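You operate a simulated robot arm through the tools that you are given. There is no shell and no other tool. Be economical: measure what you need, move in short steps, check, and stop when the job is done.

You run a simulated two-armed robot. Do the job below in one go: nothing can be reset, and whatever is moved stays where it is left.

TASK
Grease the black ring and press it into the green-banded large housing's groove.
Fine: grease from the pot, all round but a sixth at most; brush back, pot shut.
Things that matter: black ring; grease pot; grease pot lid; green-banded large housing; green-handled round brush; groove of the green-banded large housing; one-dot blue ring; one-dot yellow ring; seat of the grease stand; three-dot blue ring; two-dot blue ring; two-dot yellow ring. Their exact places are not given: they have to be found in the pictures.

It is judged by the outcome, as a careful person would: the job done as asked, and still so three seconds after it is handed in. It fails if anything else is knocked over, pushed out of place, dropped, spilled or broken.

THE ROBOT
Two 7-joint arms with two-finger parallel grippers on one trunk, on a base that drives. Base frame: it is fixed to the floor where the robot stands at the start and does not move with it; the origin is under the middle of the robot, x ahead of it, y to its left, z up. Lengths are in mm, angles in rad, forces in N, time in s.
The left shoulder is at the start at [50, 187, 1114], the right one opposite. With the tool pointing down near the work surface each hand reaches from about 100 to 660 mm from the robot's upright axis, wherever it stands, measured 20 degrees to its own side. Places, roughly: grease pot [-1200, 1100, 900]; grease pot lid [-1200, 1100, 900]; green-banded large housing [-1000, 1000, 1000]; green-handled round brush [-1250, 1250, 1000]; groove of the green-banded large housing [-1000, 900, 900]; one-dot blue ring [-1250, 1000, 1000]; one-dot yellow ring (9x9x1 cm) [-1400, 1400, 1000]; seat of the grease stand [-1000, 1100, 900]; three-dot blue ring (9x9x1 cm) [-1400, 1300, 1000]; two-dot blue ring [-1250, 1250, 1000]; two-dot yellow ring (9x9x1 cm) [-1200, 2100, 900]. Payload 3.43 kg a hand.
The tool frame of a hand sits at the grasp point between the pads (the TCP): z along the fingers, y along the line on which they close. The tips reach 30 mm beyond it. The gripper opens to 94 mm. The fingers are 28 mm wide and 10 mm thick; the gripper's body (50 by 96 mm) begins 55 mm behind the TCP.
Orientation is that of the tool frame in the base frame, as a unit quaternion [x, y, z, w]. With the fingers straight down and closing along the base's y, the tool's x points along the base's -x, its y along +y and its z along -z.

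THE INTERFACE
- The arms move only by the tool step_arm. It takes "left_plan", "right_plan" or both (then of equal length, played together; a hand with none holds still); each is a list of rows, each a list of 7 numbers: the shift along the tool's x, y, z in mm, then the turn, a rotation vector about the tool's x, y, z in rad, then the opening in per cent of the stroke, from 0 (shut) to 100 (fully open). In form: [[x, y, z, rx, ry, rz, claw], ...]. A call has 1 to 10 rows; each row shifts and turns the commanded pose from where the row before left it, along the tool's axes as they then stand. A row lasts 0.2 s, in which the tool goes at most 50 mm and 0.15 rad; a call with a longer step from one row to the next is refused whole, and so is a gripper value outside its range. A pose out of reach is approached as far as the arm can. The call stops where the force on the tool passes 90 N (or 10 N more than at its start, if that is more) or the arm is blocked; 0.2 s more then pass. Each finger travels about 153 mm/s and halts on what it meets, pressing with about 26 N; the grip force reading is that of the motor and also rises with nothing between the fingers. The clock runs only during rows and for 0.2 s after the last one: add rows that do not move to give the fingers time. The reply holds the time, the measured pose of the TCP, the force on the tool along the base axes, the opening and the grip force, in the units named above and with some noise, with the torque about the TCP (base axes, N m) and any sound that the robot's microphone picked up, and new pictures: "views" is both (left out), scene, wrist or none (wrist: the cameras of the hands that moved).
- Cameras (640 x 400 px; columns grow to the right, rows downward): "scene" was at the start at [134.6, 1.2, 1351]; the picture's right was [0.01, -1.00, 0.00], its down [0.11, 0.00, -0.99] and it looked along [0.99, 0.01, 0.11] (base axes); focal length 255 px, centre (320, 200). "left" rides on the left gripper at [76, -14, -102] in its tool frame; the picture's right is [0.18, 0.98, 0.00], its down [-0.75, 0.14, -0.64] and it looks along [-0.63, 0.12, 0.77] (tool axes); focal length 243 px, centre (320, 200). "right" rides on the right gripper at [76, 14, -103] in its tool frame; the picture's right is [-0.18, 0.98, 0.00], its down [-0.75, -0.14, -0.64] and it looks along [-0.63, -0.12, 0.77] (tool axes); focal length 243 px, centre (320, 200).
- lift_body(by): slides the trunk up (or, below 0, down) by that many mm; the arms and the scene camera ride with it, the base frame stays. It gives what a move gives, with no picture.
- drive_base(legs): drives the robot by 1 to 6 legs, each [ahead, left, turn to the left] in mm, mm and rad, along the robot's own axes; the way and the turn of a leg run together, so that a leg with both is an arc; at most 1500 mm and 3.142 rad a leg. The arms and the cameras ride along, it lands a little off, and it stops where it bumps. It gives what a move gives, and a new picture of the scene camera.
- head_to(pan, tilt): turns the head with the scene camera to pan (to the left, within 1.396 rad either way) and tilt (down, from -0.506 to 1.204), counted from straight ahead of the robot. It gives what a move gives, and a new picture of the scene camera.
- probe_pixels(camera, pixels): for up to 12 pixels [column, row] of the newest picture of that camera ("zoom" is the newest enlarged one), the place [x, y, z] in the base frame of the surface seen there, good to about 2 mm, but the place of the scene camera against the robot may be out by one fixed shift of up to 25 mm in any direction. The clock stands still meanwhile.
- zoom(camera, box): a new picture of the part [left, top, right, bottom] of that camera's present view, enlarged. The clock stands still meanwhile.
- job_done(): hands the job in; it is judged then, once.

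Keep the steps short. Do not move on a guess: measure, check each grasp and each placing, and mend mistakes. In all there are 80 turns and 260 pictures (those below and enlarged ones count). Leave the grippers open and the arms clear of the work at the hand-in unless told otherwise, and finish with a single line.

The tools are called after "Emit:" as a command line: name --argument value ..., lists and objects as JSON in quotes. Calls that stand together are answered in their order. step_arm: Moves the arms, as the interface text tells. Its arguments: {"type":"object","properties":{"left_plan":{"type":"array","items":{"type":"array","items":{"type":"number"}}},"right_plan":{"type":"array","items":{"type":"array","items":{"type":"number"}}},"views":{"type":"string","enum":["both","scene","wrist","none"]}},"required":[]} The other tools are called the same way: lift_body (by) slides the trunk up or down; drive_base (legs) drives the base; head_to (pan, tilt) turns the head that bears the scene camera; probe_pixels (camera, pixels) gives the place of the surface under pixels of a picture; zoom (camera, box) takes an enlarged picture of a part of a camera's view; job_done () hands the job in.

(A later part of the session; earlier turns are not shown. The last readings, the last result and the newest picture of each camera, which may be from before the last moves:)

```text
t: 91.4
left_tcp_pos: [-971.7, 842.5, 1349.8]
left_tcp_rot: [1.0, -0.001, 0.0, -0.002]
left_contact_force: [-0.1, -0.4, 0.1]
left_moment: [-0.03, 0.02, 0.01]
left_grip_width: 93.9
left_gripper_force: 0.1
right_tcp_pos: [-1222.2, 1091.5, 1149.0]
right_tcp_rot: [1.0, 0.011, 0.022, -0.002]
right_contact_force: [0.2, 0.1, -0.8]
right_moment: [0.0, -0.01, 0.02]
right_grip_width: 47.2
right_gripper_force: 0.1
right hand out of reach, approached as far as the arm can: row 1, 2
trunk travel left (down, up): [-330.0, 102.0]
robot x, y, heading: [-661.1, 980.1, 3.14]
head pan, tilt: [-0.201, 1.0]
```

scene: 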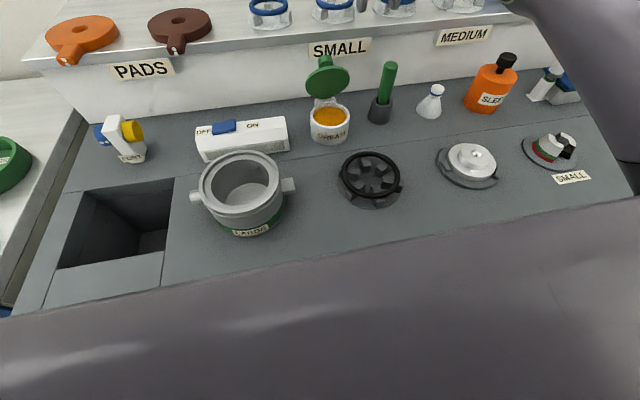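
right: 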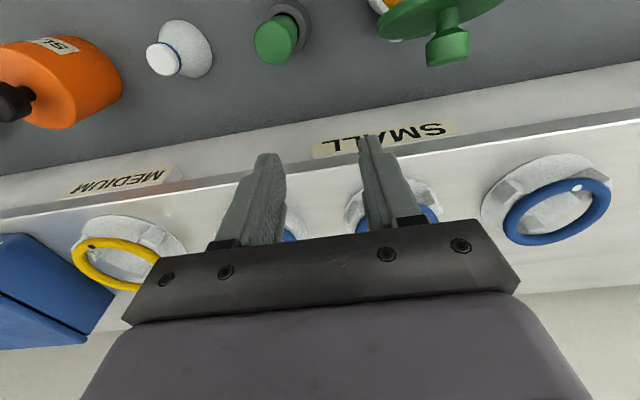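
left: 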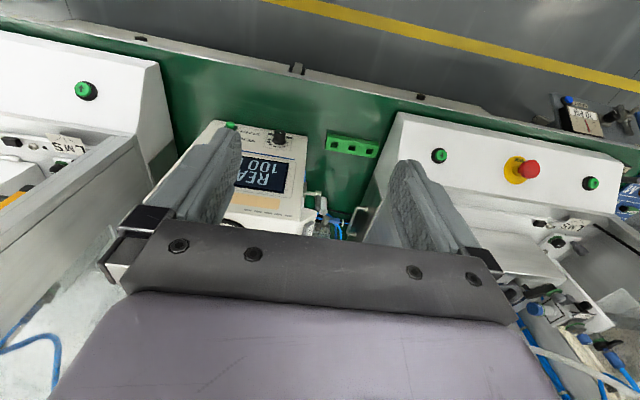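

Tilting helps. I tilt more with inward moves.

Emit:
step_arm --right_plan '[[10, 0, 10, 0, -0.14, 0, 50], [10, 0, 10, 0, -0.14, 0, 50], [0, 0, 0, 0, 0, 0, 50]]' --views "none"

Emit:
step_arm --right_plan '[[30, 0, 0, 0, 0, 0, 50], [30, 0, 0, 0, 0, 0, 50], [0, 0, 0, 0, 0, 0, 50]]' --views "both"

```text
t: 92.2
left_tcp_pos: [-973.1, 842.9, 1350.1]
left_tcp_rot: [1.0, -0.002, 0.0, -0.001]
left_contact_force: [0.1, 0.7, -0.1]
left_moment: [0.01, 0.01, 0.01]
left_grip_width: 94.3
left_gripper_force: 0.0
right_tcp_pos: [-1271.6, 1075.4, 1156.2]
right_tcp_rot: [0.993, 0.01, -0.119, 0.0]
right_contact_force: [0.1, 0.1, 0.2]
right_moment: [-0.02, 0.03, 0.0]
right_grip_width: 46.8
right_gripper_force: 0.0
right hand out of reach, approached as far as the arm can: row 1, 2
trunk travel left (down, up): [-330.0, 102.0]
robot x, y, heading: [-660.3, 980.0, 3.138]
head pan, tilt: [-0.201, 1.0]
```

```text
t: 93.0
left_tcp_pos: [-973.3, 844.7, 1349.1]
left_tcp_rot: [1.0, -0.001, 0.0, 0.0]
left_contact_force: [-0.2, 1.2, -0.2]
left_moment: [-0.05, -0.04, -0.01]
left_grip_width: 94.0
left_gripper_force: 0.0
right_tcp_pos: [-1212.8, 1080.7, 1141.1]
right_tcp_rot: [0.993, 0.008, -0.119, 0.0]
right_contact_force: [-0.1, -0.2, -0.6]
right_moment: [-0.04, 0.01, -0.01]
right_grip_width: 47.0
right_gripper_force: 0.1
right hand out of reach, approached as far as the arm can: row 1
trunk travel left (down, up): [-330.0, 102.0]
robot x, y, heading: [-660.6, 978.3, 3.143]
head pan, tilt: [-0.201, 1.0]
```

scene: 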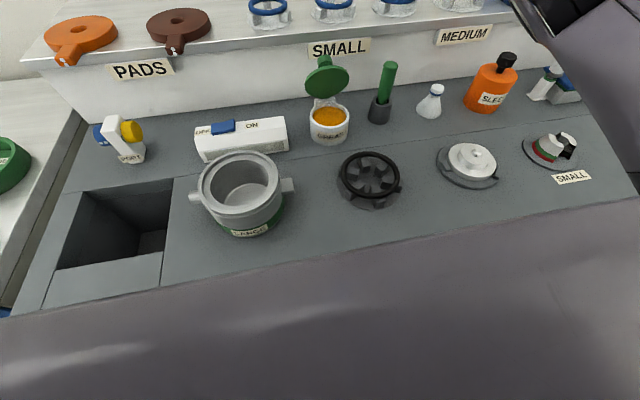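
right: 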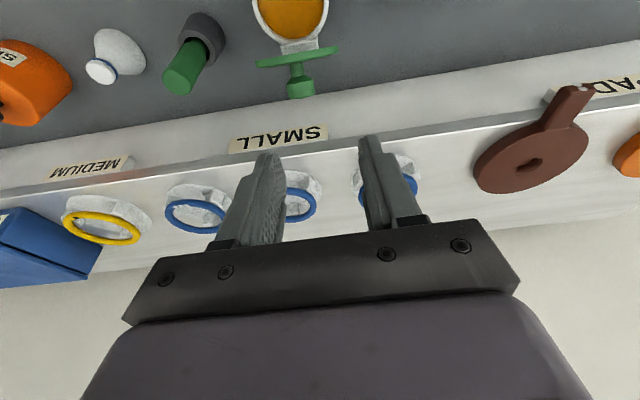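

Free now. I pull back another 80 and level the hand again.

Emit:
step_arm --right_plan '[[40, 0, 0, 0, 0, 0, 50], [40, 0, 0, 0, 0, 0, 50], [0, 0, 0, 0, 0.12, 0, 50], [0, 0, 0, 0, 0.119, 0, 50], [0, 0, 0, 0, 0, -0.018, 50], [0, 0, 0, 0, 0, 0, 50]]' --views "none"

```text
t: 94.4
left_tcp_pos: [-972.6, 842.7, 1349.7]
left_tcp_rot: [1.0, 0.0, -0.001, -0.001]
left_contact_force: [-0.3, 0.1, 0.7]
left_moment: [0.01, 0.0, 0.04]
left_grip_width: 94.1
left_gripper_force: 0.0
right_tcp_pos: [-1133.5, 1078.9, 1124.8]
right_tcp_rot: [1.0, 0.019, 0.001, -0.001]
right_contact_force: [-1.2, -0.1, -0.6]
right_moment: [0.02, 0.02, 0.01]
right_grip_width: 47.0
right_gripper_force: 0.0
trunk travel left (down, up): [-330.0, 102.0]
robot x, y, heading: [-661.7, 978.8, 3.138]
head pan, tilt: [-0.201, 1.0]
```

Back in reach and level. I move toward the brush: over to y≈1212, x≈-1175.

Emit:
step_arm --right_plan '[[-10, -33, 0, 0, 0, 0.036, 50], [-10, -34, 0, 0, 0, 0, 50], [-10, -34, 10, 0, 0, 0, 50], [-10, -33, 20, 0, 0, 0, 50], [0, 0, 20, 0, 0, 0, 50], [0, 0, 0, 0, 0, 0, 50]]' --views "wrist"

Emit:
zoom --camera "right" --box '[240, 60, 440, 220]'

```text
t: 95.8
left_tcp_pos: [-971.3, 841.7, 1350.4]
left_tcp_rot: [1.0, -0.001, 0.0, -0.001]
left_contact_force: [-0.7, 0.1, 0.3]
left_moment: [0.04, 0.02, 0.02]
left_grip_width: 93.9
left_gripper_force: 0.0
right_tcp_pos: [-1173.7, 1213.0, 1075.2]
right_tcp_rot: [1.0, 0.001, 0.0, -0.001]
right_contact_force: [0.4, -0.1, 0.0]
right_moment: [-0.03, -0.02, 0.0]
right_grip_width: 47.1
right_gripper_force: 0.0
trunk travel left (down, up): [-330.0, 102.0]
robot x, y, heading: [-659.7, 977.4, 3.144]
head pan, tilt: [-0.201, 1.0]
```

right: 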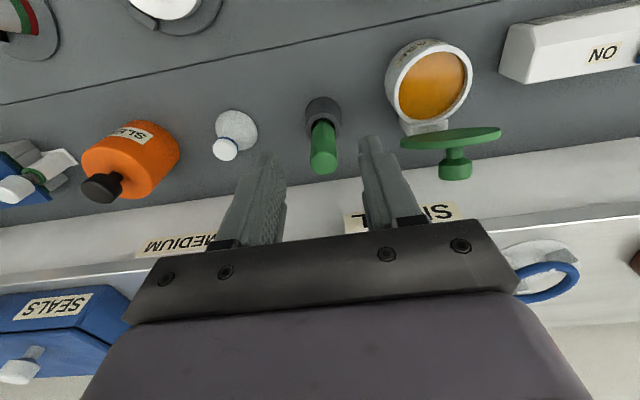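

```text
2.50 times, centred on (340, 140) of right
```

zoom: 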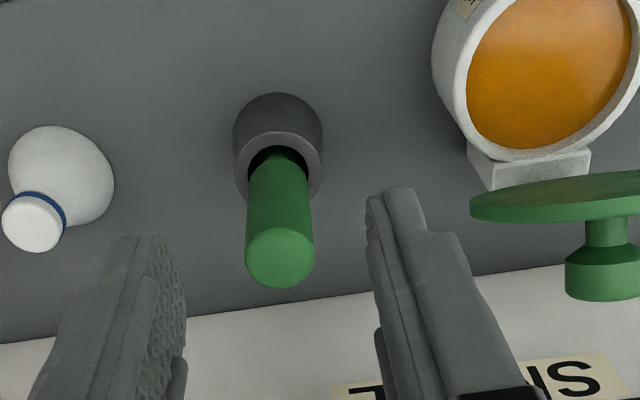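

Probe the handle, holder rim, grease and pot rim.

Emit:
probe_pixels --camera "zoom" --pixels '[[280, 255], [253, 240], [308, 245], [280, 232], [280, 275], [278, 170], [280, 105], [245, 175], [316, 170], [550, 70], [550, 155], [435, 50]]'

Emit:
probe_pixels --camera "right" --pixels '[[430, 42], [430, 85], [430, 118], [390, 85], [470, 80], [450, 134], [455, 175]]'

```text
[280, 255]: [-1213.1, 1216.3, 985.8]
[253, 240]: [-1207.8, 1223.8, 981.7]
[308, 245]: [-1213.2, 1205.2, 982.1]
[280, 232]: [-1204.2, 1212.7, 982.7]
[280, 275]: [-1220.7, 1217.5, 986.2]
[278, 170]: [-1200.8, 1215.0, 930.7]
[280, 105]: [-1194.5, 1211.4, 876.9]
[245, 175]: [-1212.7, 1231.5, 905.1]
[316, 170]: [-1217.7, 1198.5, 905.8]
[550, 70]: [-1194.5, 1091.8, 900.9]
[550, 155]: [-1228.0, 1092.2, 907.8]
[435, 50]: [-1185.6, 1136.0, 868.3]
```

```text
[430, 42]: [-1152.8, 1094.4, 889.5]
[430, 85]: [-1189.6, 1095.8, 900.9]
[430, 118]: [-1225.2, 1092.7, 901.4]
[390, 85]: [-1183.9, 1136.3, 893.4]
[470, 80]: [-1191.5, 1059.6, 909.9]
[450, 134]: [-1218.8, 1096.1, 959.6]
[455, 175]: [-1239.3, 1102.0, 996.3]
```

Handle axis ≈ (-1214,1215), vertical, top 985; grease surface z≈901 at (-1190,1096). I go over the handle and down.

Emit:
step_arm --right_plan '[[-40, -2, 0, 0, 0, 0, 50], [0, 0, 30, 0, 0, 0, 50], [0, 0, 0, 0, 0, 0, 50]]' --views "wrist"

```text
t: 96.6
left_tcp_pos: [-971.6, 843.1, 1351.2]
left_tcp_rot: [1.0, -0.001, 0.0, 0.0]
left_contact_force: [-0.4, 0.3, 0.5]
left_moment: [-0.02, 0.01, -0.02]
left_grip_width: 94.1
left_gripper_force: 0.0
right_tcp_pos: [-1215.6, 1216.3, 1046.9]
right_tcp_rot: [1.0, 0.001, 0.0, -0.002]
right_contact_force: [0.1, -0.3, 0.0]
right_moment: [-0.03, 0.05, 0.02]
right_grip_width: 47.1
right_gripper_force: 0.0
trunk travel left (down, up): [-330.0, 102.0]
robot x, y, heading: [-659.7, 976.8, 3.134]
head pan, tilt: [-0.201, 1.0]
```

right: 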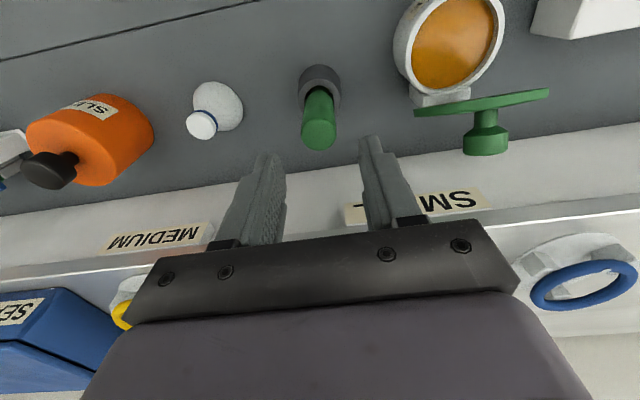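

Aligned. I lower to z≈955 and close on the handle.

Emit:
step_arm --right_plan '[[0, 0, 40, 0, 0, 0, 50], [0, 0, 40, 0, 0, 0, 50], [0, 0, 11, 0, 0, 0, 50], [0, 0, 0, 0, 0, 0, 50]]' --views "wrist"

Emit:
step_arm --right_plan '[[0, 0, 0, 0, 0, 0, 25], [0, 0, 0, 0, 0, 0, 10], [0, 0, 0, 0, 0, 0, 0], [0, 0, 0, 0, 0, 0, 0]]' --views "wrist"

```text
t: 97.6
left_tcp_pos: [-972.0, 842.3, 1349.4]
left_tcp_rot: [1.0, -0.001, 0.0, -0.001]
left_contact_force: [0.2, 0.5, 0.1]
left_moment: [-0.01, -0.01, -0.01]
left_grip_width: 94.4
left_gripper_force: 0.0
right_tcp_pos: [-1217.0, 1214.4, 954.3]
right_tcp_rot: [1.0, 0.002, 0.0, -0.001]
right_contact_force: [0.0, -0.6, 0.1]
right_moment: [-0.02, 0.0, -0.01]
right_grip_width: 47.0
right_gripper_force: 0.1
trunk travel left (down, up): [-330.0, 102.0]
robot x, y, heading: [-659.3, 975.3, 3.141]
head pan, tilt: [-0.201, 1.0]
```

right: 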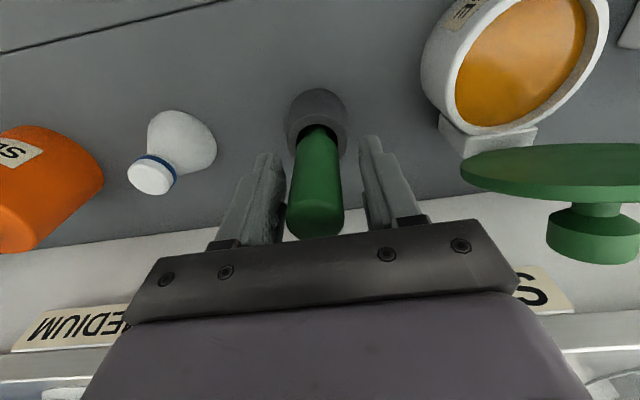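

```text
t: 98.6
left_tcp_pos: [-971.4, 842.1, 1350.0]
left_tcp_rot: [1.0, -0.001, 0.0, -0.001]
left_contact_force: [-0.6, -1.3, 0.4]
left_moment: [-0.02, -0.01, 0.02]
left_grip_width: 94.1
left_gripper_force: 0.1
right_tcp_pos: [-1216.6, 1215.0, 955.7]
right_tcp_rot: [1.0, 0.002, -0.001, -0.003]
right_contact_force: [-0.3, -0.4, -0.4]
right_moment: [-0.04, 0.01, -0.02]
right_grip_width: 25.8
right_gripper_force: 26.0
trunk travel left (down, up): [-330.0, 102.0]
robot x, y, heading: [-656.6, 980.4, 3.144]
head pan, tilt: [-0.201, 1.0]
```

right: 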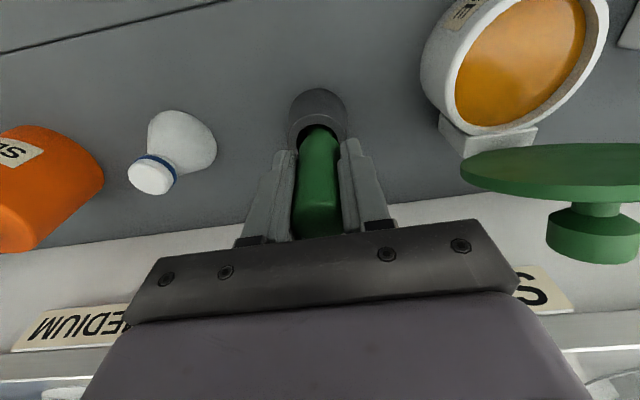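

Handle gripped (25.8 mm). I lift it out and check.

Emit:
step_arm --right_plan '[[0, 0, -30, 0, 0, 0, 0], [0, 0, -30, 0, 0, 0, 0], [10, 0, -30, 0, 0, 0, 0], [40, 0, 0, 0, 0, 0, 0], [0, 0, 0, 0, 0, 0, 0]]' --views "both"

Emit:
zoom --camera "scene" --box '[300, 0, 460, 140]'

```text
t: 99.8
left_tcp_pos: [-971.6, 842.8, 1350.0]
left_tcp_rot: [1.0, -0.001, -0.001, -0.001]
left_contact_force: [-0.4, 0.3, 0.5]
left_moment: [-0.01, -0.01, 0.0]
left_grip_width: 94.2
left_gripper_force: 0.1
right_tcp_pos: [-1167.2, 1213.8, 1044.3]
right_tcp_rot: [1.0, 0.002, 0.001, -0.003]
right_contact_force: [-0.4, -0.4, -0.7]
right_moment: [-0.01, 0.01, -0.03]
right_grip_width: 26.0
right_gripper_force: 26.2
trunk travel left (down, up): [-330.0, 102.0]
robot x, y, heading: [-657.7, 982.2, 3.139]
head pan, tilt: [-0.201, 1.0]
```

scene: 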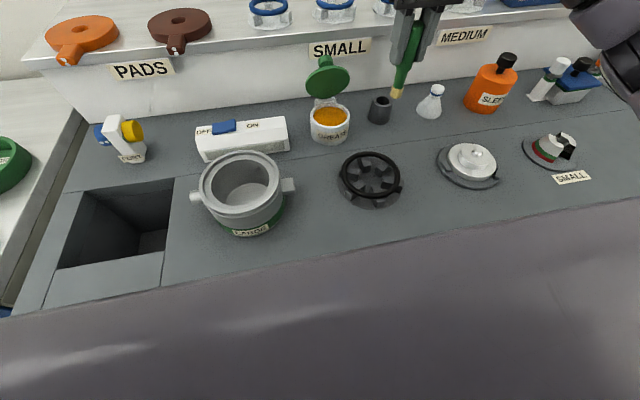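
right: 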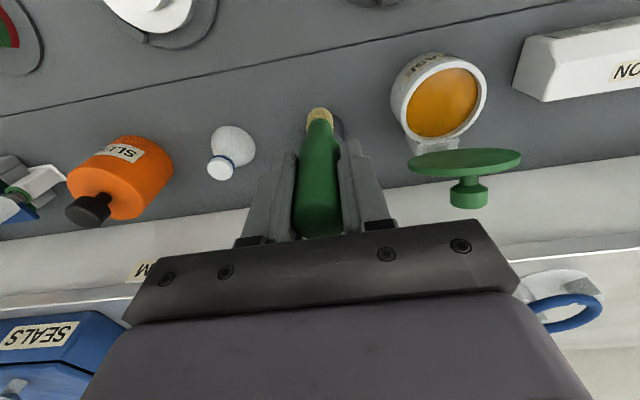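

```text
2.86 times, centred on (380, 70) of scene
```

zoom: 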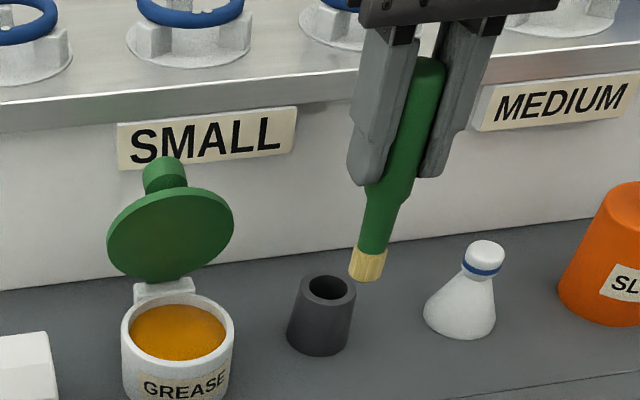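

Brush out, bristles visible. I measure the bristle tip.

Emit:
probe_pixels --camera "right" --pixels '[[319, 110], [312, 116], [327, 115], [320, 125], [320, 150], [437, 95], [440, 140]]'

Emit:
probe_pixels --camera "zoom" --pixels '[[366, 276], [352, 270], [380, 276], [368, 255], [415, 180], [390, 200], [178, 330]]'

```text
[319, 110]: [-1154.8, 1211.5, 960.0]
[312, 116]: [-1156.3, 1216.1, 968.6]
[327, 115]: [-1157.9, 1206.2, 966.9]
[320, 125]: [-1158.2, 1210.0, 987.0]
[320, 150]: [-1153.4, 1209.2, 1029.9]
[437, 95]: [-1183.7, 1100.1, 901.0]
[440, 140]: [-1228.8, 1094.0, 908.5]
```

```text
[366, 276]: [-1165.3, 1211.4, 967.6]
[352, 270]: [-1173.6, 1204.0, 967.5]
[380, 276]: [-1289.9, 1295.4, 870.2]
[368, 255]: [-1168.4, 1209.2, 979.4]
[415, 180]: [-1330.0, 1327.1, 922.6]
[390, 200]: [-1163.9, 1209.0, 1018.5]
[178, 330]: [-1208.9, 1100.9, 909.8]
```

Tip is about (+4,-3,-86) from the TCP. I move over the pot at this height, then dip about 8 mm into the grease (surface 901).

Emit:
step_arm --right_plan '[[-3, 38, 0, 0, 0, 0, 0], [-5, 38, 0, 0, 0, 0, 0], [-5, 39, 0, 0, 0, 0, 0], [0, 0, 0, 0, 0, 0, 0]]' --views "both"

```text
t: 100.8
left_tcp_pos: [-971.8, 842.9, 1351.0]
left_tcp_rot: [1.0, -0.002, 0.0, -0.001]
left_contact_force: [0.6, 0.5, 0.5]
left_moment: [0.0, 0.0, 0.0]
left_grip_width: 94.1
left_gripper_force: 0.1
right_tcp_pos: [-1179.0, 1098.4, 1044.8]
right_tcp_rot: [1.0, 0.001, 0.0, -0.002]
right_contact_force: [0.1, 0.2, -0.5]
right_moment: [-0.02, -0.03, 0.0]
right_grip_width: 26.3
right_gripper_force: 26.4
trunk travel left (down, up): [-330.0, 102.0]
robot x, y, heading: [-659.3, 982.6, 3.136]
head pan, tilt: [-0.201, 1.0]
```

scene: 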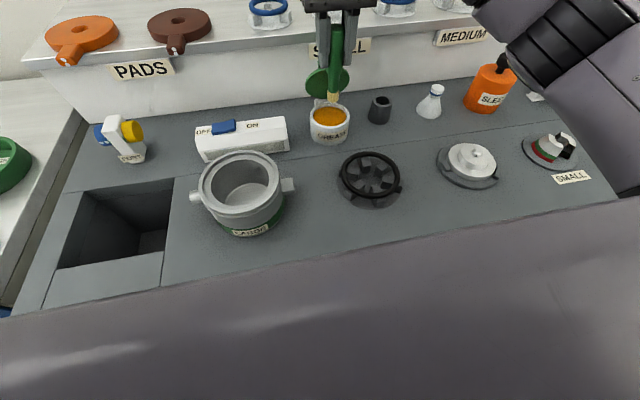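
right: 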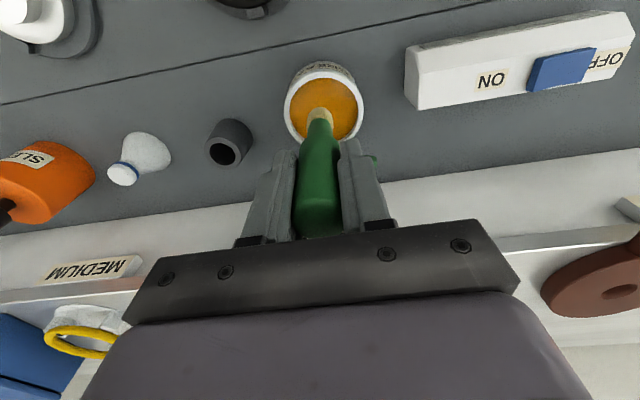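

Centred over the grease. I dip down 66 mm, then rise.

Emit:
step_arm --right_plan '[[0, 0, 30, 0, 0, 0, 0], [0, 0, 25, 0, 0, 0, 0], [0, 0, 11, 0, 0, 0, 0], [3, 0, 0, 0, 0, 0, 0], [-3, 3, 0, 0, 0, 0, 0], [0, -3, 0, 0, 0, 0, 0]]' --views "both"

Emit:
step_arm --right_plan '[[0, 0, -30, 0, 0, 0, 0], [0, 0, -36, 0, 0, 0, 0], [0, 0, 0, 0, 0, 0, 0]]' --views "wrist"

Emit:
zoom --camera "scene" --box '[280, 20, 400, 140]'

```text
t: 102.2
left_tcp_pos: [-969.5, 841.3, 1351.0]
left_tcp_rot: [1.0, -0.001, -0.001, -0.001]
left_contact_force: [0.8, -0.4, -0.5]
left_moment: [0.0, 0.0, -0.01]
left_grip_width: 93.7
left_gripper_force: 0.0
right_tcp_pos: [-1176.1, 1096.8, 978.4]
right_tcp_rot: [1.0, 0.004, -0.002, 0.0]
right_contact_force: [1.9, -7.1, 21.1]
right_moment: [-0.55, -0.13, 0.0]
right_grip_width: 26.0
right_gripper_force: 26.4
trunk travel left (down, up): [-330.0, 102.0]
robot x, y, heading: [-656.7, 978.2, 3.137]
head pan, tilt: [-0.201, 1.0]
```

scene: 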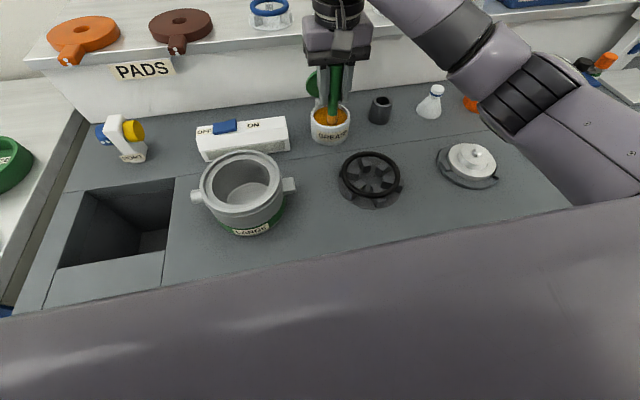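
right: 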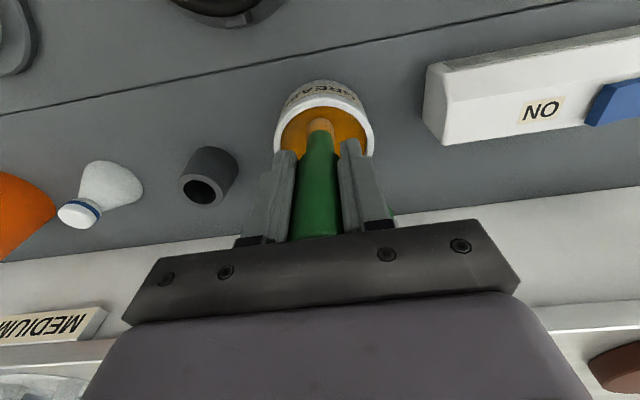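

```text
t: 103.0
left_tcp_pos: [-972.2, 842.5, 1349.9]
left_tcp_rot: [1.0, -0.001, 0.0, -0.001]
left_contact_force: [0.2, -1.1, -0.4]
left_moment: [-0.03, -0.03, -0.01]
left_grip_width: 94.1
left_gripper_force: 0.0
right_tcp_pos: [-1178.8, 1100.1, 1039.7]
right_tcp_rot: [1.0, 0.001, 0.0, -0.002]
right_contact_force: [1.0, 0.0, 0.0]
right_moment: [0.02, -0.03, 0.0]
right_grip_width: 25.8
right_gripper_force: 25.7
trunk travel left (down, up): [-330.0, 102.0]
robot x, y, heading: [-657.4, 977.5, 3.143]
head pan, tilt: [-0.201, 1.0]
```

right: 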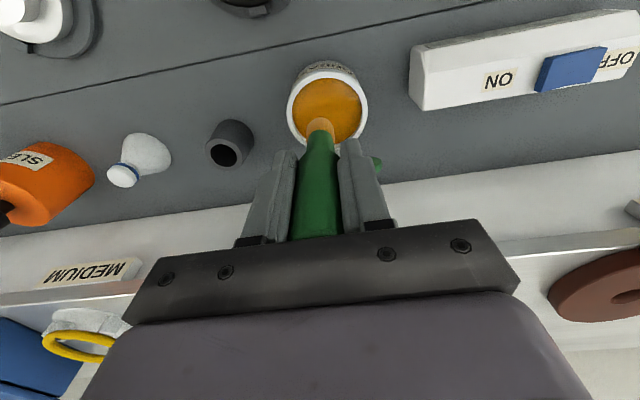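

```text
3.33 times, centred on (340, 80) of scene
```

zoom: 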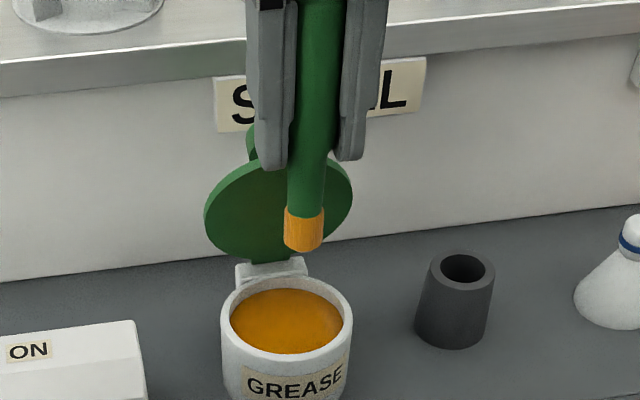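

Bristles are greased (orange). Now to the ring: hover over its rear point, and measure tip and ring again.

Emit:
step_arm --right_plan '[[30, 0, 0, 0, 0, 0, 0], [30, -22, 0, 0, 0, 0, 0], [21, -22, 10, 0, 0, 0, 0], [0, 0, 20, 0, 0, 0, 0], [0, 0, 0, 0, 0, 0, 0]]' --views "both"

Emit:
zoom --camera "right" --box '[240, 20, 440, 180]'

```text
t: 104.2
left_tcp_pos: [-972.4, 842.7, 1349.7]
left_tcp_rot: [1.0, -0.001, 0.0, 0.0]
left_contact_force: [-0.5, 0.8, -0.7]
left_moment: [0.04, 0.0, -0.03]
left_grip_width: 93.8
left_gripper_force: 0.1
right_tcp_pos: [-1097.2, 1142.6, 1011.9]
right_tcp_rot: [1.0, 0.001, 0.0, -0.002]
right_contact_force: [-0.4, 0.5, 0.0]
right_moment: [-0.01, -0.05, 0.0]
right_grip_width: 25.6
right_gripper_force: 25.8
trunk travel left (down, up): [-330.0, 102.0]
robot x, y, heading: [-660.7, 978.7, 3.138]
head pan, tilt: [-0.201, 1.0]
```

scene: 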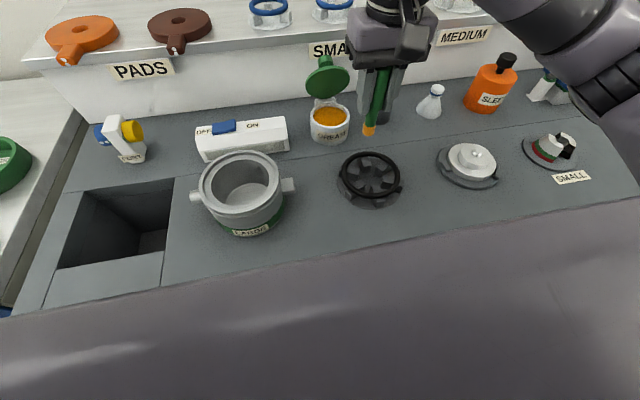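
right: 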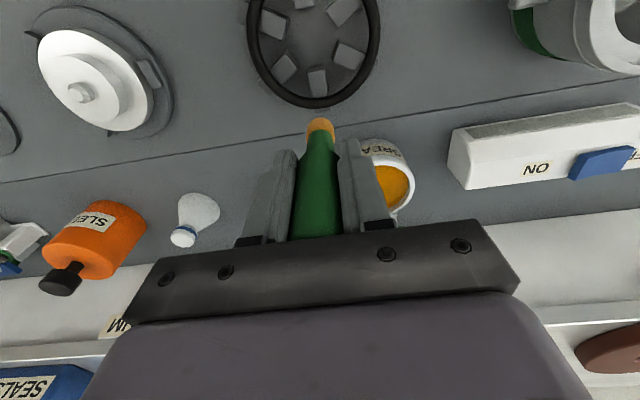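

```text
2.50 times, centred on (340, 100) of right
```

zoom: 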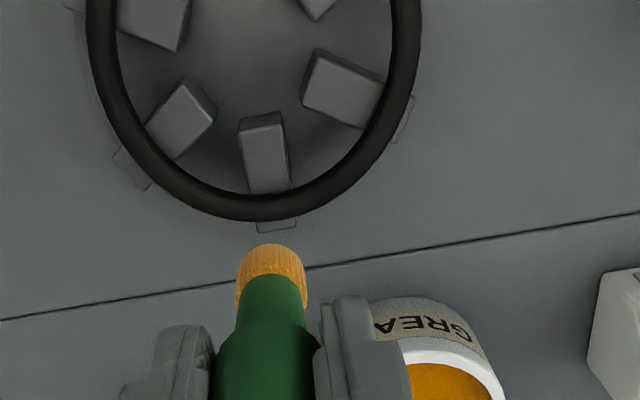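

Emit:
probe_pixels --camera "zoom" --pixels '[[268, 247], [245, 258], [298, 258], [270, 206], [135, 130], [385, 115], [102, 50], [408, 50], [330, 185], [200, 185]]'

Emit:
probe_pixels --camera "right" --pixels '[[252, 30], [374, 30], [262, 72], [366, 68], [313, 103]]'

```text
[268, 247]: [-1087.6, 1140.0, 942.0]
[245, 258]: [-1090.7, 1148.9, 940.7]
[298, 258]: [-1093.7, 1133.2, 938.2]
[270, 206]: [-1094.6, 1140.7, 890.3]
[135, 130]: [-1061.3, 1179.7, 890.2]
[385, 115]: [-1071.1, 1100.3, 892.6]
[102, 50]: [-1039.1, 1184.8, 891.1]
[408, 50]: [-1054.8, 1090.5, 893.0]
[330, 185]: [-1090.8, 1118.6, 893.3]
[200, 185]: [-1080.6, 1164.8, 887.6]
```

```text
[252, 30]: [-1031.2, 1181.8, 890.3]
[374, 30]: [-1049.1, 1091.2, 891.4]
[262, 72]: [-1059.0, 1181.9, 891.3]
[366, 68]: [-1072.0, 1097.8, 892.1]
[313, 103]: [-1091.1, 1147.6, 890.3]
```

Ring centre (-1047,1138), R≈46.5, top z≈892. The brush slid up in the grip ~14 mm; tip is now ~70 below the TCP. I lower onto the ring's rear point gently.

Emit:
step_arm --right_plan '[[1.7, 2.6, 30, 0, 0, 0, 0], [0, 0, 15, 0, 0, 0, 0], [0, 0, 4, 0, 0, 0, 0], [0, 0, 0, 0, 0, 0, 0]]' --views "wrist"

Emit:
zoom --camera "right" --box '[240, 20, 440, 180]'

```text
t: 105.2
left_tcp_pos: [-969.7, 842.8, 1351.0]
left_tcp_rot: [1.0, -0.002, -0.001, -0.001]
left_contact_force: [-0.9, 0.6, -0.3]
left_moment: [0.0, -0.02, 0.02]
left_grip_width: 94.0
left_gripper_force: 0.1
right_tcp_pos: [-1095.6, 1141.9, 964.9]
right_tcp_rot: [1.0, 0.0, -0.003, -0.001]
right_contact_force: [-1.7, 2.8, 21.3]
right_moment: [-0.17, 0.14, -0.01]
right_grip_width: 25.9
right_gripper_force: 26.2
trunk travel left (down, up): [-330.0, 102.0]
robot x, y, heading: [-655.5, 979.4, 3.143]
head pan, tilt: [-0.201, 1.0]
```

right: 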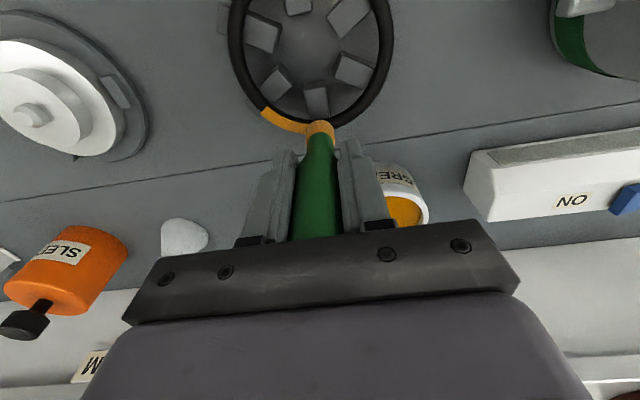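

```text
2.50 times, centred on (340, 100) of right
```

zoom: 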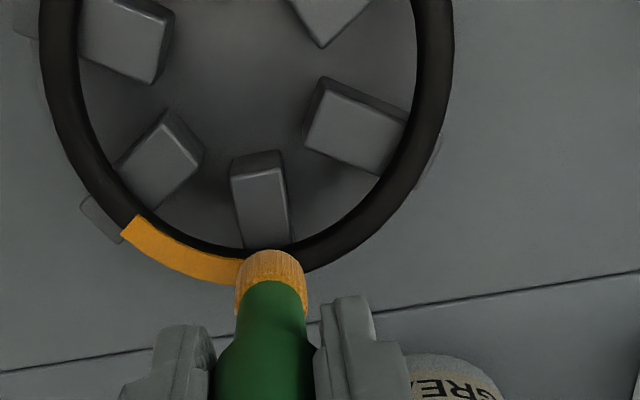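

Contact, and a segment of grease appeared. Too firm (21 N); I ease up 1.5 mm and sweep along 100° toward +y, checking the ring doesn't drag.

Emit:
step_arm --right_plan '[[0, 0, -1.5, 0, 0, 0, 0], [2.8, -15.9, 0, 0, 0, 0, 0], [8.08, -13.99, 0, 0, 0, 0, 0], [12.37, -10.38, 0, 0, 0, 0, 0], [15.18, -5.52, 0, 0, 0, 0, 0], [0, 0, 0, 0, 0, 0, 0]]' --views "wrist"

Emit:
zoom --camera "scene" --box '[320, 130, 420, 220]'

```text
t: 106.6
left_tcp_pos: [-972.2, 842.6, 1350.1]
left_tcp_rot: [1.0, 0.0, 0.0, -0.001]
left_contact_force: [0.1, 0.4, 0.0]
left_moment: [0.04, 0.01, 0.0]
left_grip_width: 94.1
left_gripper_force: 0.0
right_tcp_pos: [-1057.6, 1186.3, 965.8]
right_tcp_rot: [1.0, 0.001, 0.002, -0.003]
right_contact_force: [0.3, -0.2, -1.4]
right_moment: [0.01, -0.02, -0.01]
right_grip_width: 25.7
right_gripper_force: 25.9
trunk travel left (down, up): [-330.0, 102.0]
robot x, y, heading: [-661.4, 977.9, 3.14]
head pan, tilt: [-0.201, 1.0]
```

right: 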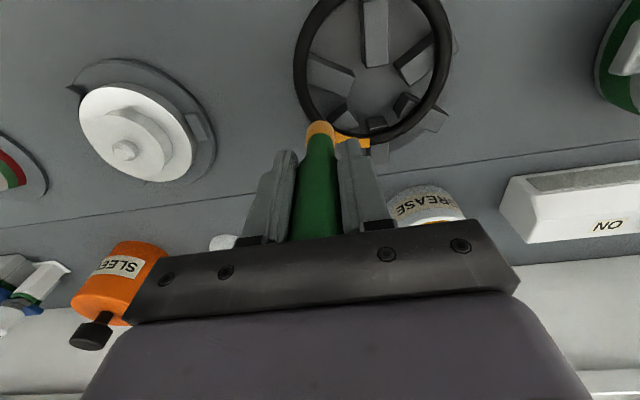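

```text
4.44 times, centred on (370, 175) of scene
```

zoom: 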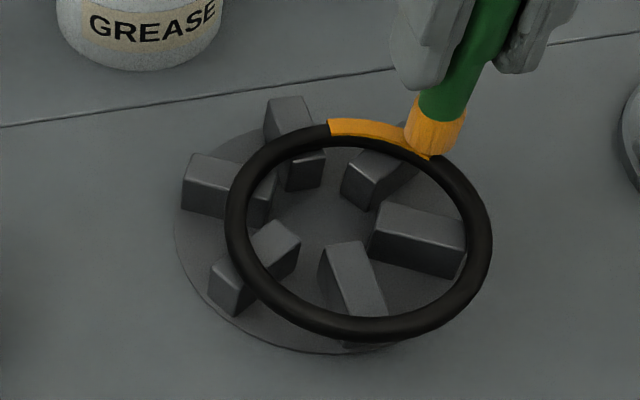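

I see the ring may have shifted a bit. I raise the brush 20 mm and re-measure the ring.

Emit:
step_arm --right_plan '[[-20, 0, -20, 0, 0, 0, 0], [-20, 0, 0, 0, 0, 0, 0], [0, 0, 0, 0, 0, 0, 0]]' --views "wrist"

Emit:
zoom --camera "right" --box '[270, 0, 470, 160]'

```text
t: 107.4
left_tcp_pos: [-971.4, 842.0, 1350.6]
left_tcp_rot: [1.0, -0.001, 0.0, -0.001]
left_contact_force: [1.0, -0.6, 1.0]
left_moment: [0.03, 0.01, 0.02]
left_grip_width: 94.1
left_gripper_force: 0.0
right_tcp_pos: [-1096.9, 1185.8, 984.8]
right_tcp_rot: [1.0, 0.001, 0.0, -0.001]
right_contact_force: [-0.4, 0.8, -1.3]
right_moment: [-0.01, 0.01, 0.02]
right_grip_width: 25.6
right_gripper_force: 25.8
trunk travel left (down, up): [-330.0, 102.0]
robot x, y, heading: [-659.8, 981.3, 3.138]
head pan, tilt: [-0.201, 1.0]
```

right: 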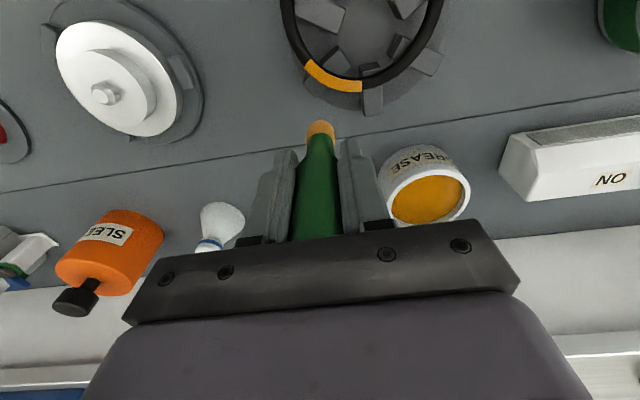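

```text
2.50 times, centred on (370, 80) of right
```

zoom: 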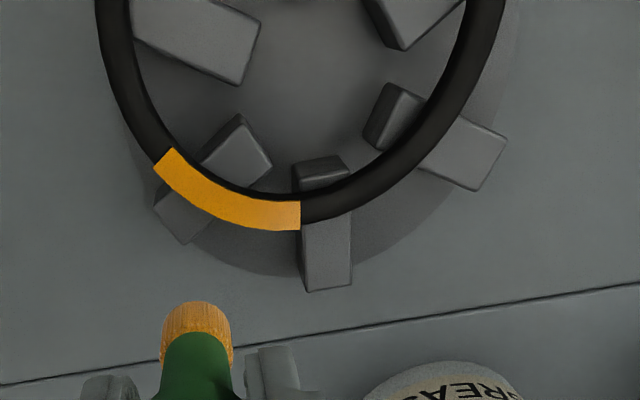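

The ring was dragged about 10 mm. I measure it again, and at the same time housing points in the scene view.

Emit:
probe_pixels --camera "right" --pixels '[[287, 25], [440, 15], [300, 55], [310, 70], [360, 85], [400, 68], [425, 45], [335, 80], [319, 125], [312, 128], [327, 128], [372, 110]]'

Emit:
zoom --camera "scene" --box '[180, 130, 420, 250]'

Emit:
probe_pixels --camera "scene" --pixels '[[242, 156], [242, 208], [202, 180], [280, 180], [242, 162], [242, 202], [208, 182], [274, 182], [340, 175], [400, 178], [371, 155], [371, 200]]'

```text
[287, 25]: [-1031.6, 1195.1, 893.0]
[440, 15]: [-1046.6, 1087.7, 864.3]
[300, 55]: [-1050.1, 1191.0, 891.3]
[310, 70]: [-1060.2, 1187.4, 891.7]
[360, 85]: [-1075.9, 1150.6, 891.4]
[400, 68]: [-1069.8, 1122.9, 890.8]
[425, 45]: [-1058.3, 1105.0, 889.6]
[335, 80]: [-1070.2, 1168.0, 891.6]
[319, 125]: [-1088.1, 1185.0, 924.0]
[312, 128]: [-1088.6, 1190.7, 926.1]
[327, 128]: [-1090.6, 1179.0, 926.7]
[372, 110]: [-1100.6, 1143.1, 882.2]
```

```text
2.67 times, centred on (300, 190) of scene
```

zoom: 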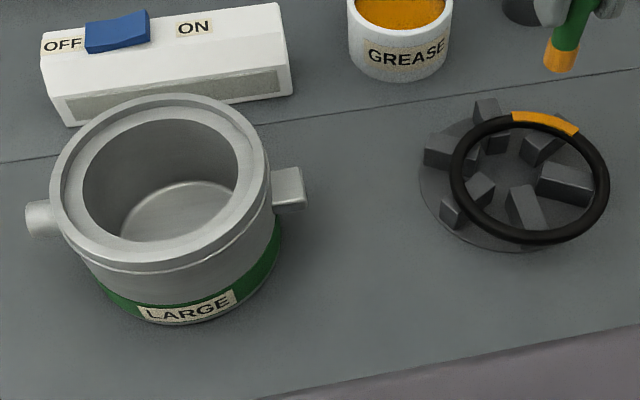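

```text
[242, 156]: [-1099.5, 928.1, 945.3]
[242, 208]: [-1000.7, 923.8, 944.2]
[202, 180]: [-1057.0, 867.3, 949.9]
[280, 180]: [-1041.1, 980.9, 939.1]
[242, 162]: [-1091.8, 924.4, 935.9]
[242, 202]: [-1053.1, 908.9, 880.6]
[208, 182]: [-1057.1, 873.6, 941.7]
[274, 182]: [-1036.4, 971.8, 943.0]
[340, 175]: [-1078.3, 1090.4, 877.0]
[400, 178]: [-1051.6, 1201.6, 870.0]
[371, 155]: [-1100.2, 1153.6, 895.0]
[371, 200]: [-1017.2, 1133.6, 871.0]
```

Ring centre now ≈ (-1030,1147), displaced (+17,+9). I push it back with the brush's side from the front, (tip above the arms), then dab vertically (no dragging) at three places, and look.

Emit:
step_arm --right_plan '[[40.5, 2.3, 0, 0, 0, 0, 0], [40.5, 2.3, 0, 0, 0, 0, 0], [40.6, 2.4, 0, 0, 0, 0, 0], [0, 0, 15, 0, 0, 0, 0], [0, 0, 12, 0, 0, 0, 0], [-5.1, 2.6, 0, 0, 0, 0, 0], [-5.1, 2.6, 0, 0, 0, 0, 0], [-5.1, 2.6, 0, 0, 0, 0, 0], [-5.2, 2.5, 0, 0, 0, 0, 0], [0, 0, 0, 0, 0, 0, 0]]' --views "wrist"

Emit:
step_arm --right_plan '[[3, -1.5, 0, 0, 0, 0, 0], [0, 0, -18, 0, 0, 0, 0], [-15, 6, 0, 0, 0, 0, 0], [0, 0, 10, 0, 0, 0, 0], [0, 0, 2, 0, 0, 0, 0], [0, 0, -12, 0, 0, 0, 0], [6.3, 23.5, 0, 0, 0, 0, 0], [0, 0, 10, 0, 0, 0, 0], [0, 0, 2, 0, 0, 0, 0], [0, 0, -12, 0, 0, 0, 0]]' --views "both"

Emit:
zoom --camera "scene" --box '[320, 130, 420, 220]'

```text
t: 109.6
left_tcp_pos: [-971.1, 842.7, 1351.0]
left_tcp_rot: [1.0, -0.001, -0.001, 0.0]
left_contact_force: [0.6, -0.2, 1.0]
left_moment: [0.01, -0.03, -0.02]
left_grip_width: 94.1
left_gripper_force: 0.1
right_tcp_pos: [-997.1, 1168.6, 959.5]
right_tcp_rot: [1.0, 0.001, -0.002, -0.001]
right_contact_force: [4.2, 5.9, 6.1]
right_moment: [0.45, -0.36, 0.03]
right_grip_width: 25.2
right_gripper_force: 26.2
trunk travel left (down, up): [-330.0, 102.0]
robot x, y, heading: [-655.9, 980.7, 3.139]
head pan, tilt: [-0.201, 1.0]
```

right: 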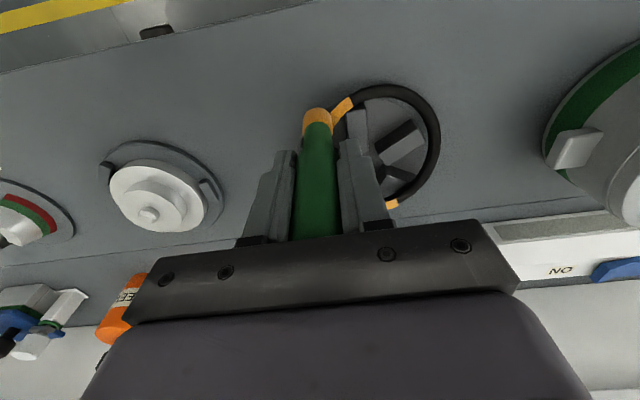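

```text
t: 111.8
left_tcp_pos: [-971.4, 842.8, 1350.3]
left_tcp_rot: [1.0, -0.001, 0.0, -0.001]
left_contact_force: [-0.3, -0.4, 0.4]
left_moment: [-0.03, -0.09, 0.01]
left_grip_width: 93.8
left_gripper_force: 0.1
right_tcp_pos: [-1001.1, 1141.3, 976.2]
right_tcp_rot: [1.0, 0.002, 0.0, -0.001]
right_contact_force: [-0.1, -0.7, -1.5]
right_moment: [0.01, 0.0, 0.0]
right_grip_width: 25.0
right_gripper_force: 26.2
trunk travel left (down, up): [-330.0, 102.0]
robot x, y, heading: [-658.0, 979.1, 3.136]
head pan, tilt: [-0.201, 1.0]
```

scene: 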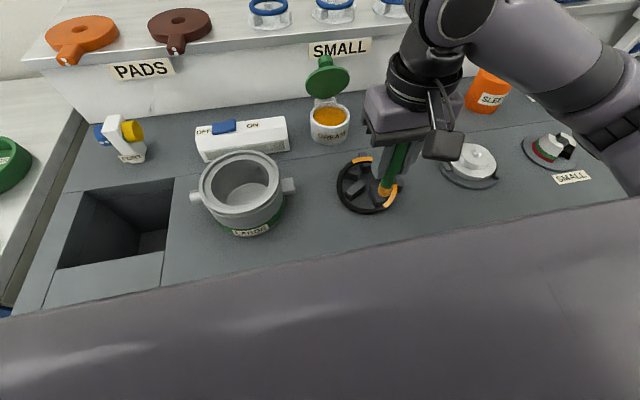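
right: 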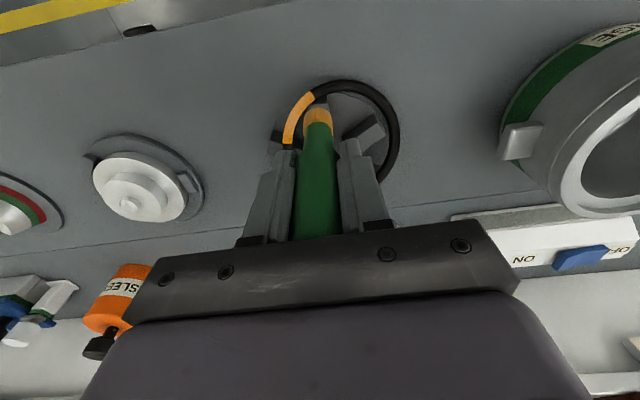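

```text
4.44 times, centred on (370, 175) of scene
```

zoom: 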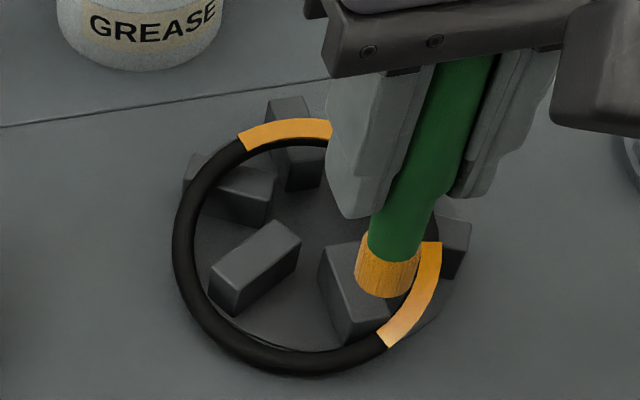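

The ring went back but overshot toward -y. A second segment is greased (segments ~45°). I measure the ring.

Emit:
probe_pixels --camera "right" --pixels '[[350, 84], [393, 110], [397, 140], [385, 175], [378, 95], [308, 97], [290, 120], [287, 140], [330, 86], [317, 108]]'

Emit:
probe_pixels --camera "zoom" --pixels '[[182, 240], [215, 325], [300, 362], [195, 180], [285, 130], [415, 310], [432, 265], [215, 180], [250, 255]]'

```text
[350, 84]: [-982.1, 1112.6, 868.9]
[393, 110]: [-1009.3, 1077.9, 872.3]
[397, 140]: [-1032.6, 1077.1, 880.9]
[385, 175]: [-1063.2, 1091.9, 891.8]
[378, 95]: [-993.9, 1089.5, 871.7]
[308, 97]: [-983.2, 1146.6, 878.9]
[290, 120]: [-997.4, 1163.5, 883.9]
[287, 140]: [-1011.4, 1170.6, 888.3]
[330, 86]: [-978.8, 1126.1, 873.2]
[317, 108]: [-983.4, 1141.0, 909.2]
```

```text
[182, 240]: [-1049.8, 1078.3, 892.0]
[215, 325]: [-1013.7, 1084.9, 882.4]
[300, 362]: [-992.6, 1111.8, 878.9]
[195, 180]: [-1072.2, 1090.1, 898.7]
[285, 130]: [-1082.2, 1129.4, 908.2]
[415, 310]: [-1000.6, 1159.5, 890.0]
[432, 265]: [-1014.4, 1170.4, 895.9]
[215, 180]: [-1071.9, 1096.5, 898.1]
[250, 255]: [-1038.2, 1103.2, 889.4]
```

The ring is now tipped (front-left edge on the base plate, back on the arms) but held by the arm ends; it can be greased so. Plane and centre computed; segments are ~45°. I dab the six missing segments, with lifting between, then look.

Emit:
step_arm --right_plan '[[10.3, 16.2, 0, 0, 0, 0, 0], [0, 0, 31, 0, 0, 0, 0], [0, 0, 7.4, 0, 0, 0, 0], [0, 0, -20, 0, 0, 0, 0], [-15, 33, 0, 0, 0, 0, 0], [0, 0, 15, 0, 0, 0, 0], [0, 0, 5.5, 0, 0, 0, 0], [0, 0, -25, 0, 0, 0, 0]]' --views "wrist"

Emit:
step_arm --right_plan '[[-32.7, 13.5, 0, 0, 0, 0, 0], [0, 0, 11, 0, 0, 0, 0], [0, 0, 5.6, 0, 0, 0, 0], [0, 0, -25, 0, 0, 0, 0], [-31.2, -13.9, 0, 0, 0, 0, 0], [0, 0, 7, 0, 0, 0, 0], [0, 0, 5.5, 0, 0, 0, 0], [0, 0, -25, 0, 0, 0, 0]]' --views "wrist"

Emit:
step_arm --right_plan '[[1.7, -33.2, 0, 0, 0, 0, 0], [1.8, -33.2, 0, 0, 0, 0, 0], [0, 0, 10, 0, 0, 0, 0], [0, 0, 5.3, 0, 0, 0, 0], [0, 0, -20, 0, 0, 0, 0], [32.7, -13.5, 0, 0, 0, 0, 0], [0, 0, 20, 0, 0, 0, 0], [0, 0, 8.4, 0, 0, 0, 0], [0, 0, -30, 0, 0, 0, 0], [-45, 0, -10, 0, 0, 0, 0]]' --views "wrist"

Emit:
zoom --camera "scene" --box '[320, 130, 420, 220]'

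```text
t: 113.6
left_tcp_pos: [-971.2, 842.1, 1350.6]
left_tcp_rot: [1.0, -0.001, -0.002, 0.0]
left_contact_force: [0.0, -0.7, -0.2]
left_moment: [-0.04, 0.01, 0.03]
left_grip_width: 94.0
left_gripper_force: 0.0
right_tcp_pos: [-1005.4, 1093.4, 961.9]
right_tcp_rot: [1.0, 0.001, 0.001, -0.003]
right_contact_force: [0.3, -1.3, -0.2]
right_moment: [-0.01, -0.02, 0.05]
right_grip_width: 25.6
right_gripper_force: 26.2
trunk travel left (down, up): [-330.0, 102.0]
robot x, y, heading: [-658.9, 978.4, 3.136]
head pan, tilt: [-0.201, 1.0]
```

right: 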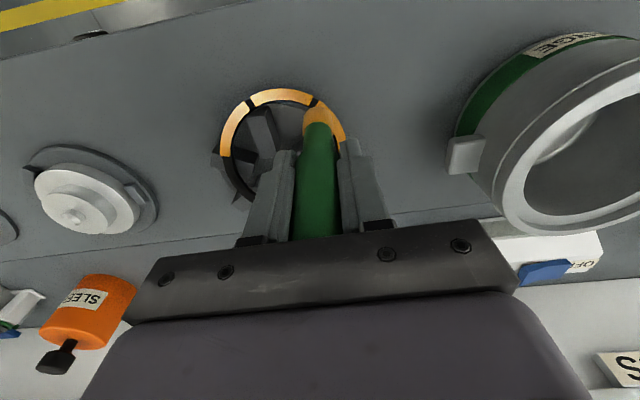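

```text
t: 115.4
left_tcp_pos: [-971.1, 842.5, 1349.9]
left_tcp_rot: [1.0, 0.0, -0.001, 0.0]
left_contact_force: [0.2, -0.1, 0.0]
left_moment: [-0.02, -0.02, 0.01]
left_grip_width: 94.0
left_gripper_force: 0.0
right_tcp_pos: [-1070.5, 1093.6, 980.5]
right_tcp_rot: [1.0, 0.002, 0.001, -0.001]
right_contact_force: [-0.3, 0.5, 0.3]
right_moment: [0.02, -0.03, -0.03]
right_grip_width: 25.2
right_gripper_force: 26.3
trunk travel left (down, up): [-330.0, 102.0]
robot x, y, heading: [-660.1, 976.4, 3.135]
head pan, tilt: [-0.201, 1.0]
```

right: 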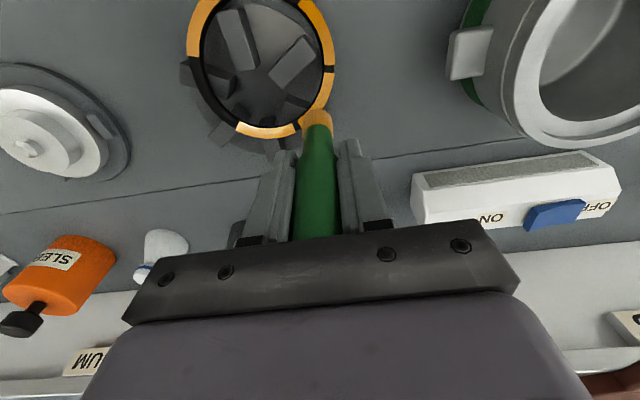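

```text
t: 117.6
left_tcp_pos: [-972.3, 842.4, 1349.9]
left_tcp_rot: [1.0, -0.001, 0.0, 0.0]
left_contact_force: [0.0, 0.5, 0.8]
left_moment: [-0.02, -0.02, -0.01]
left_grip_width: 93.9
left_gripper_force: 0.1
right_tcp_pos: [-1081.5, 1172.3, 999.9]
right_tcp_rot: [1.0, 0.001, 0.0, -0.001]
right_contact_force: [-0.4, -0.2, 0.4]
right_moment: [0.02, -0.01, 0.03]
right_grip_width: 25.2
right_gripper_force: 26.6
trunk travel left (down, up): [-330.0, 102.0]
robot x, y, heading: [-658.6, 976.6, 3.138]
head pan, tilt: [-0.201, 1.0]
```

right: 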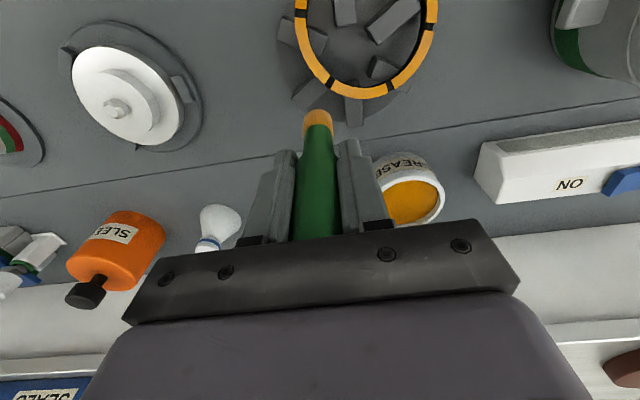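

```text
4.44 times, centred on (370, 175) of scene
```

zoom: 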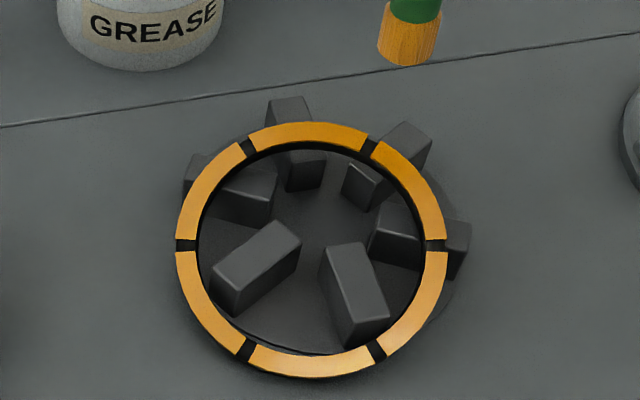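

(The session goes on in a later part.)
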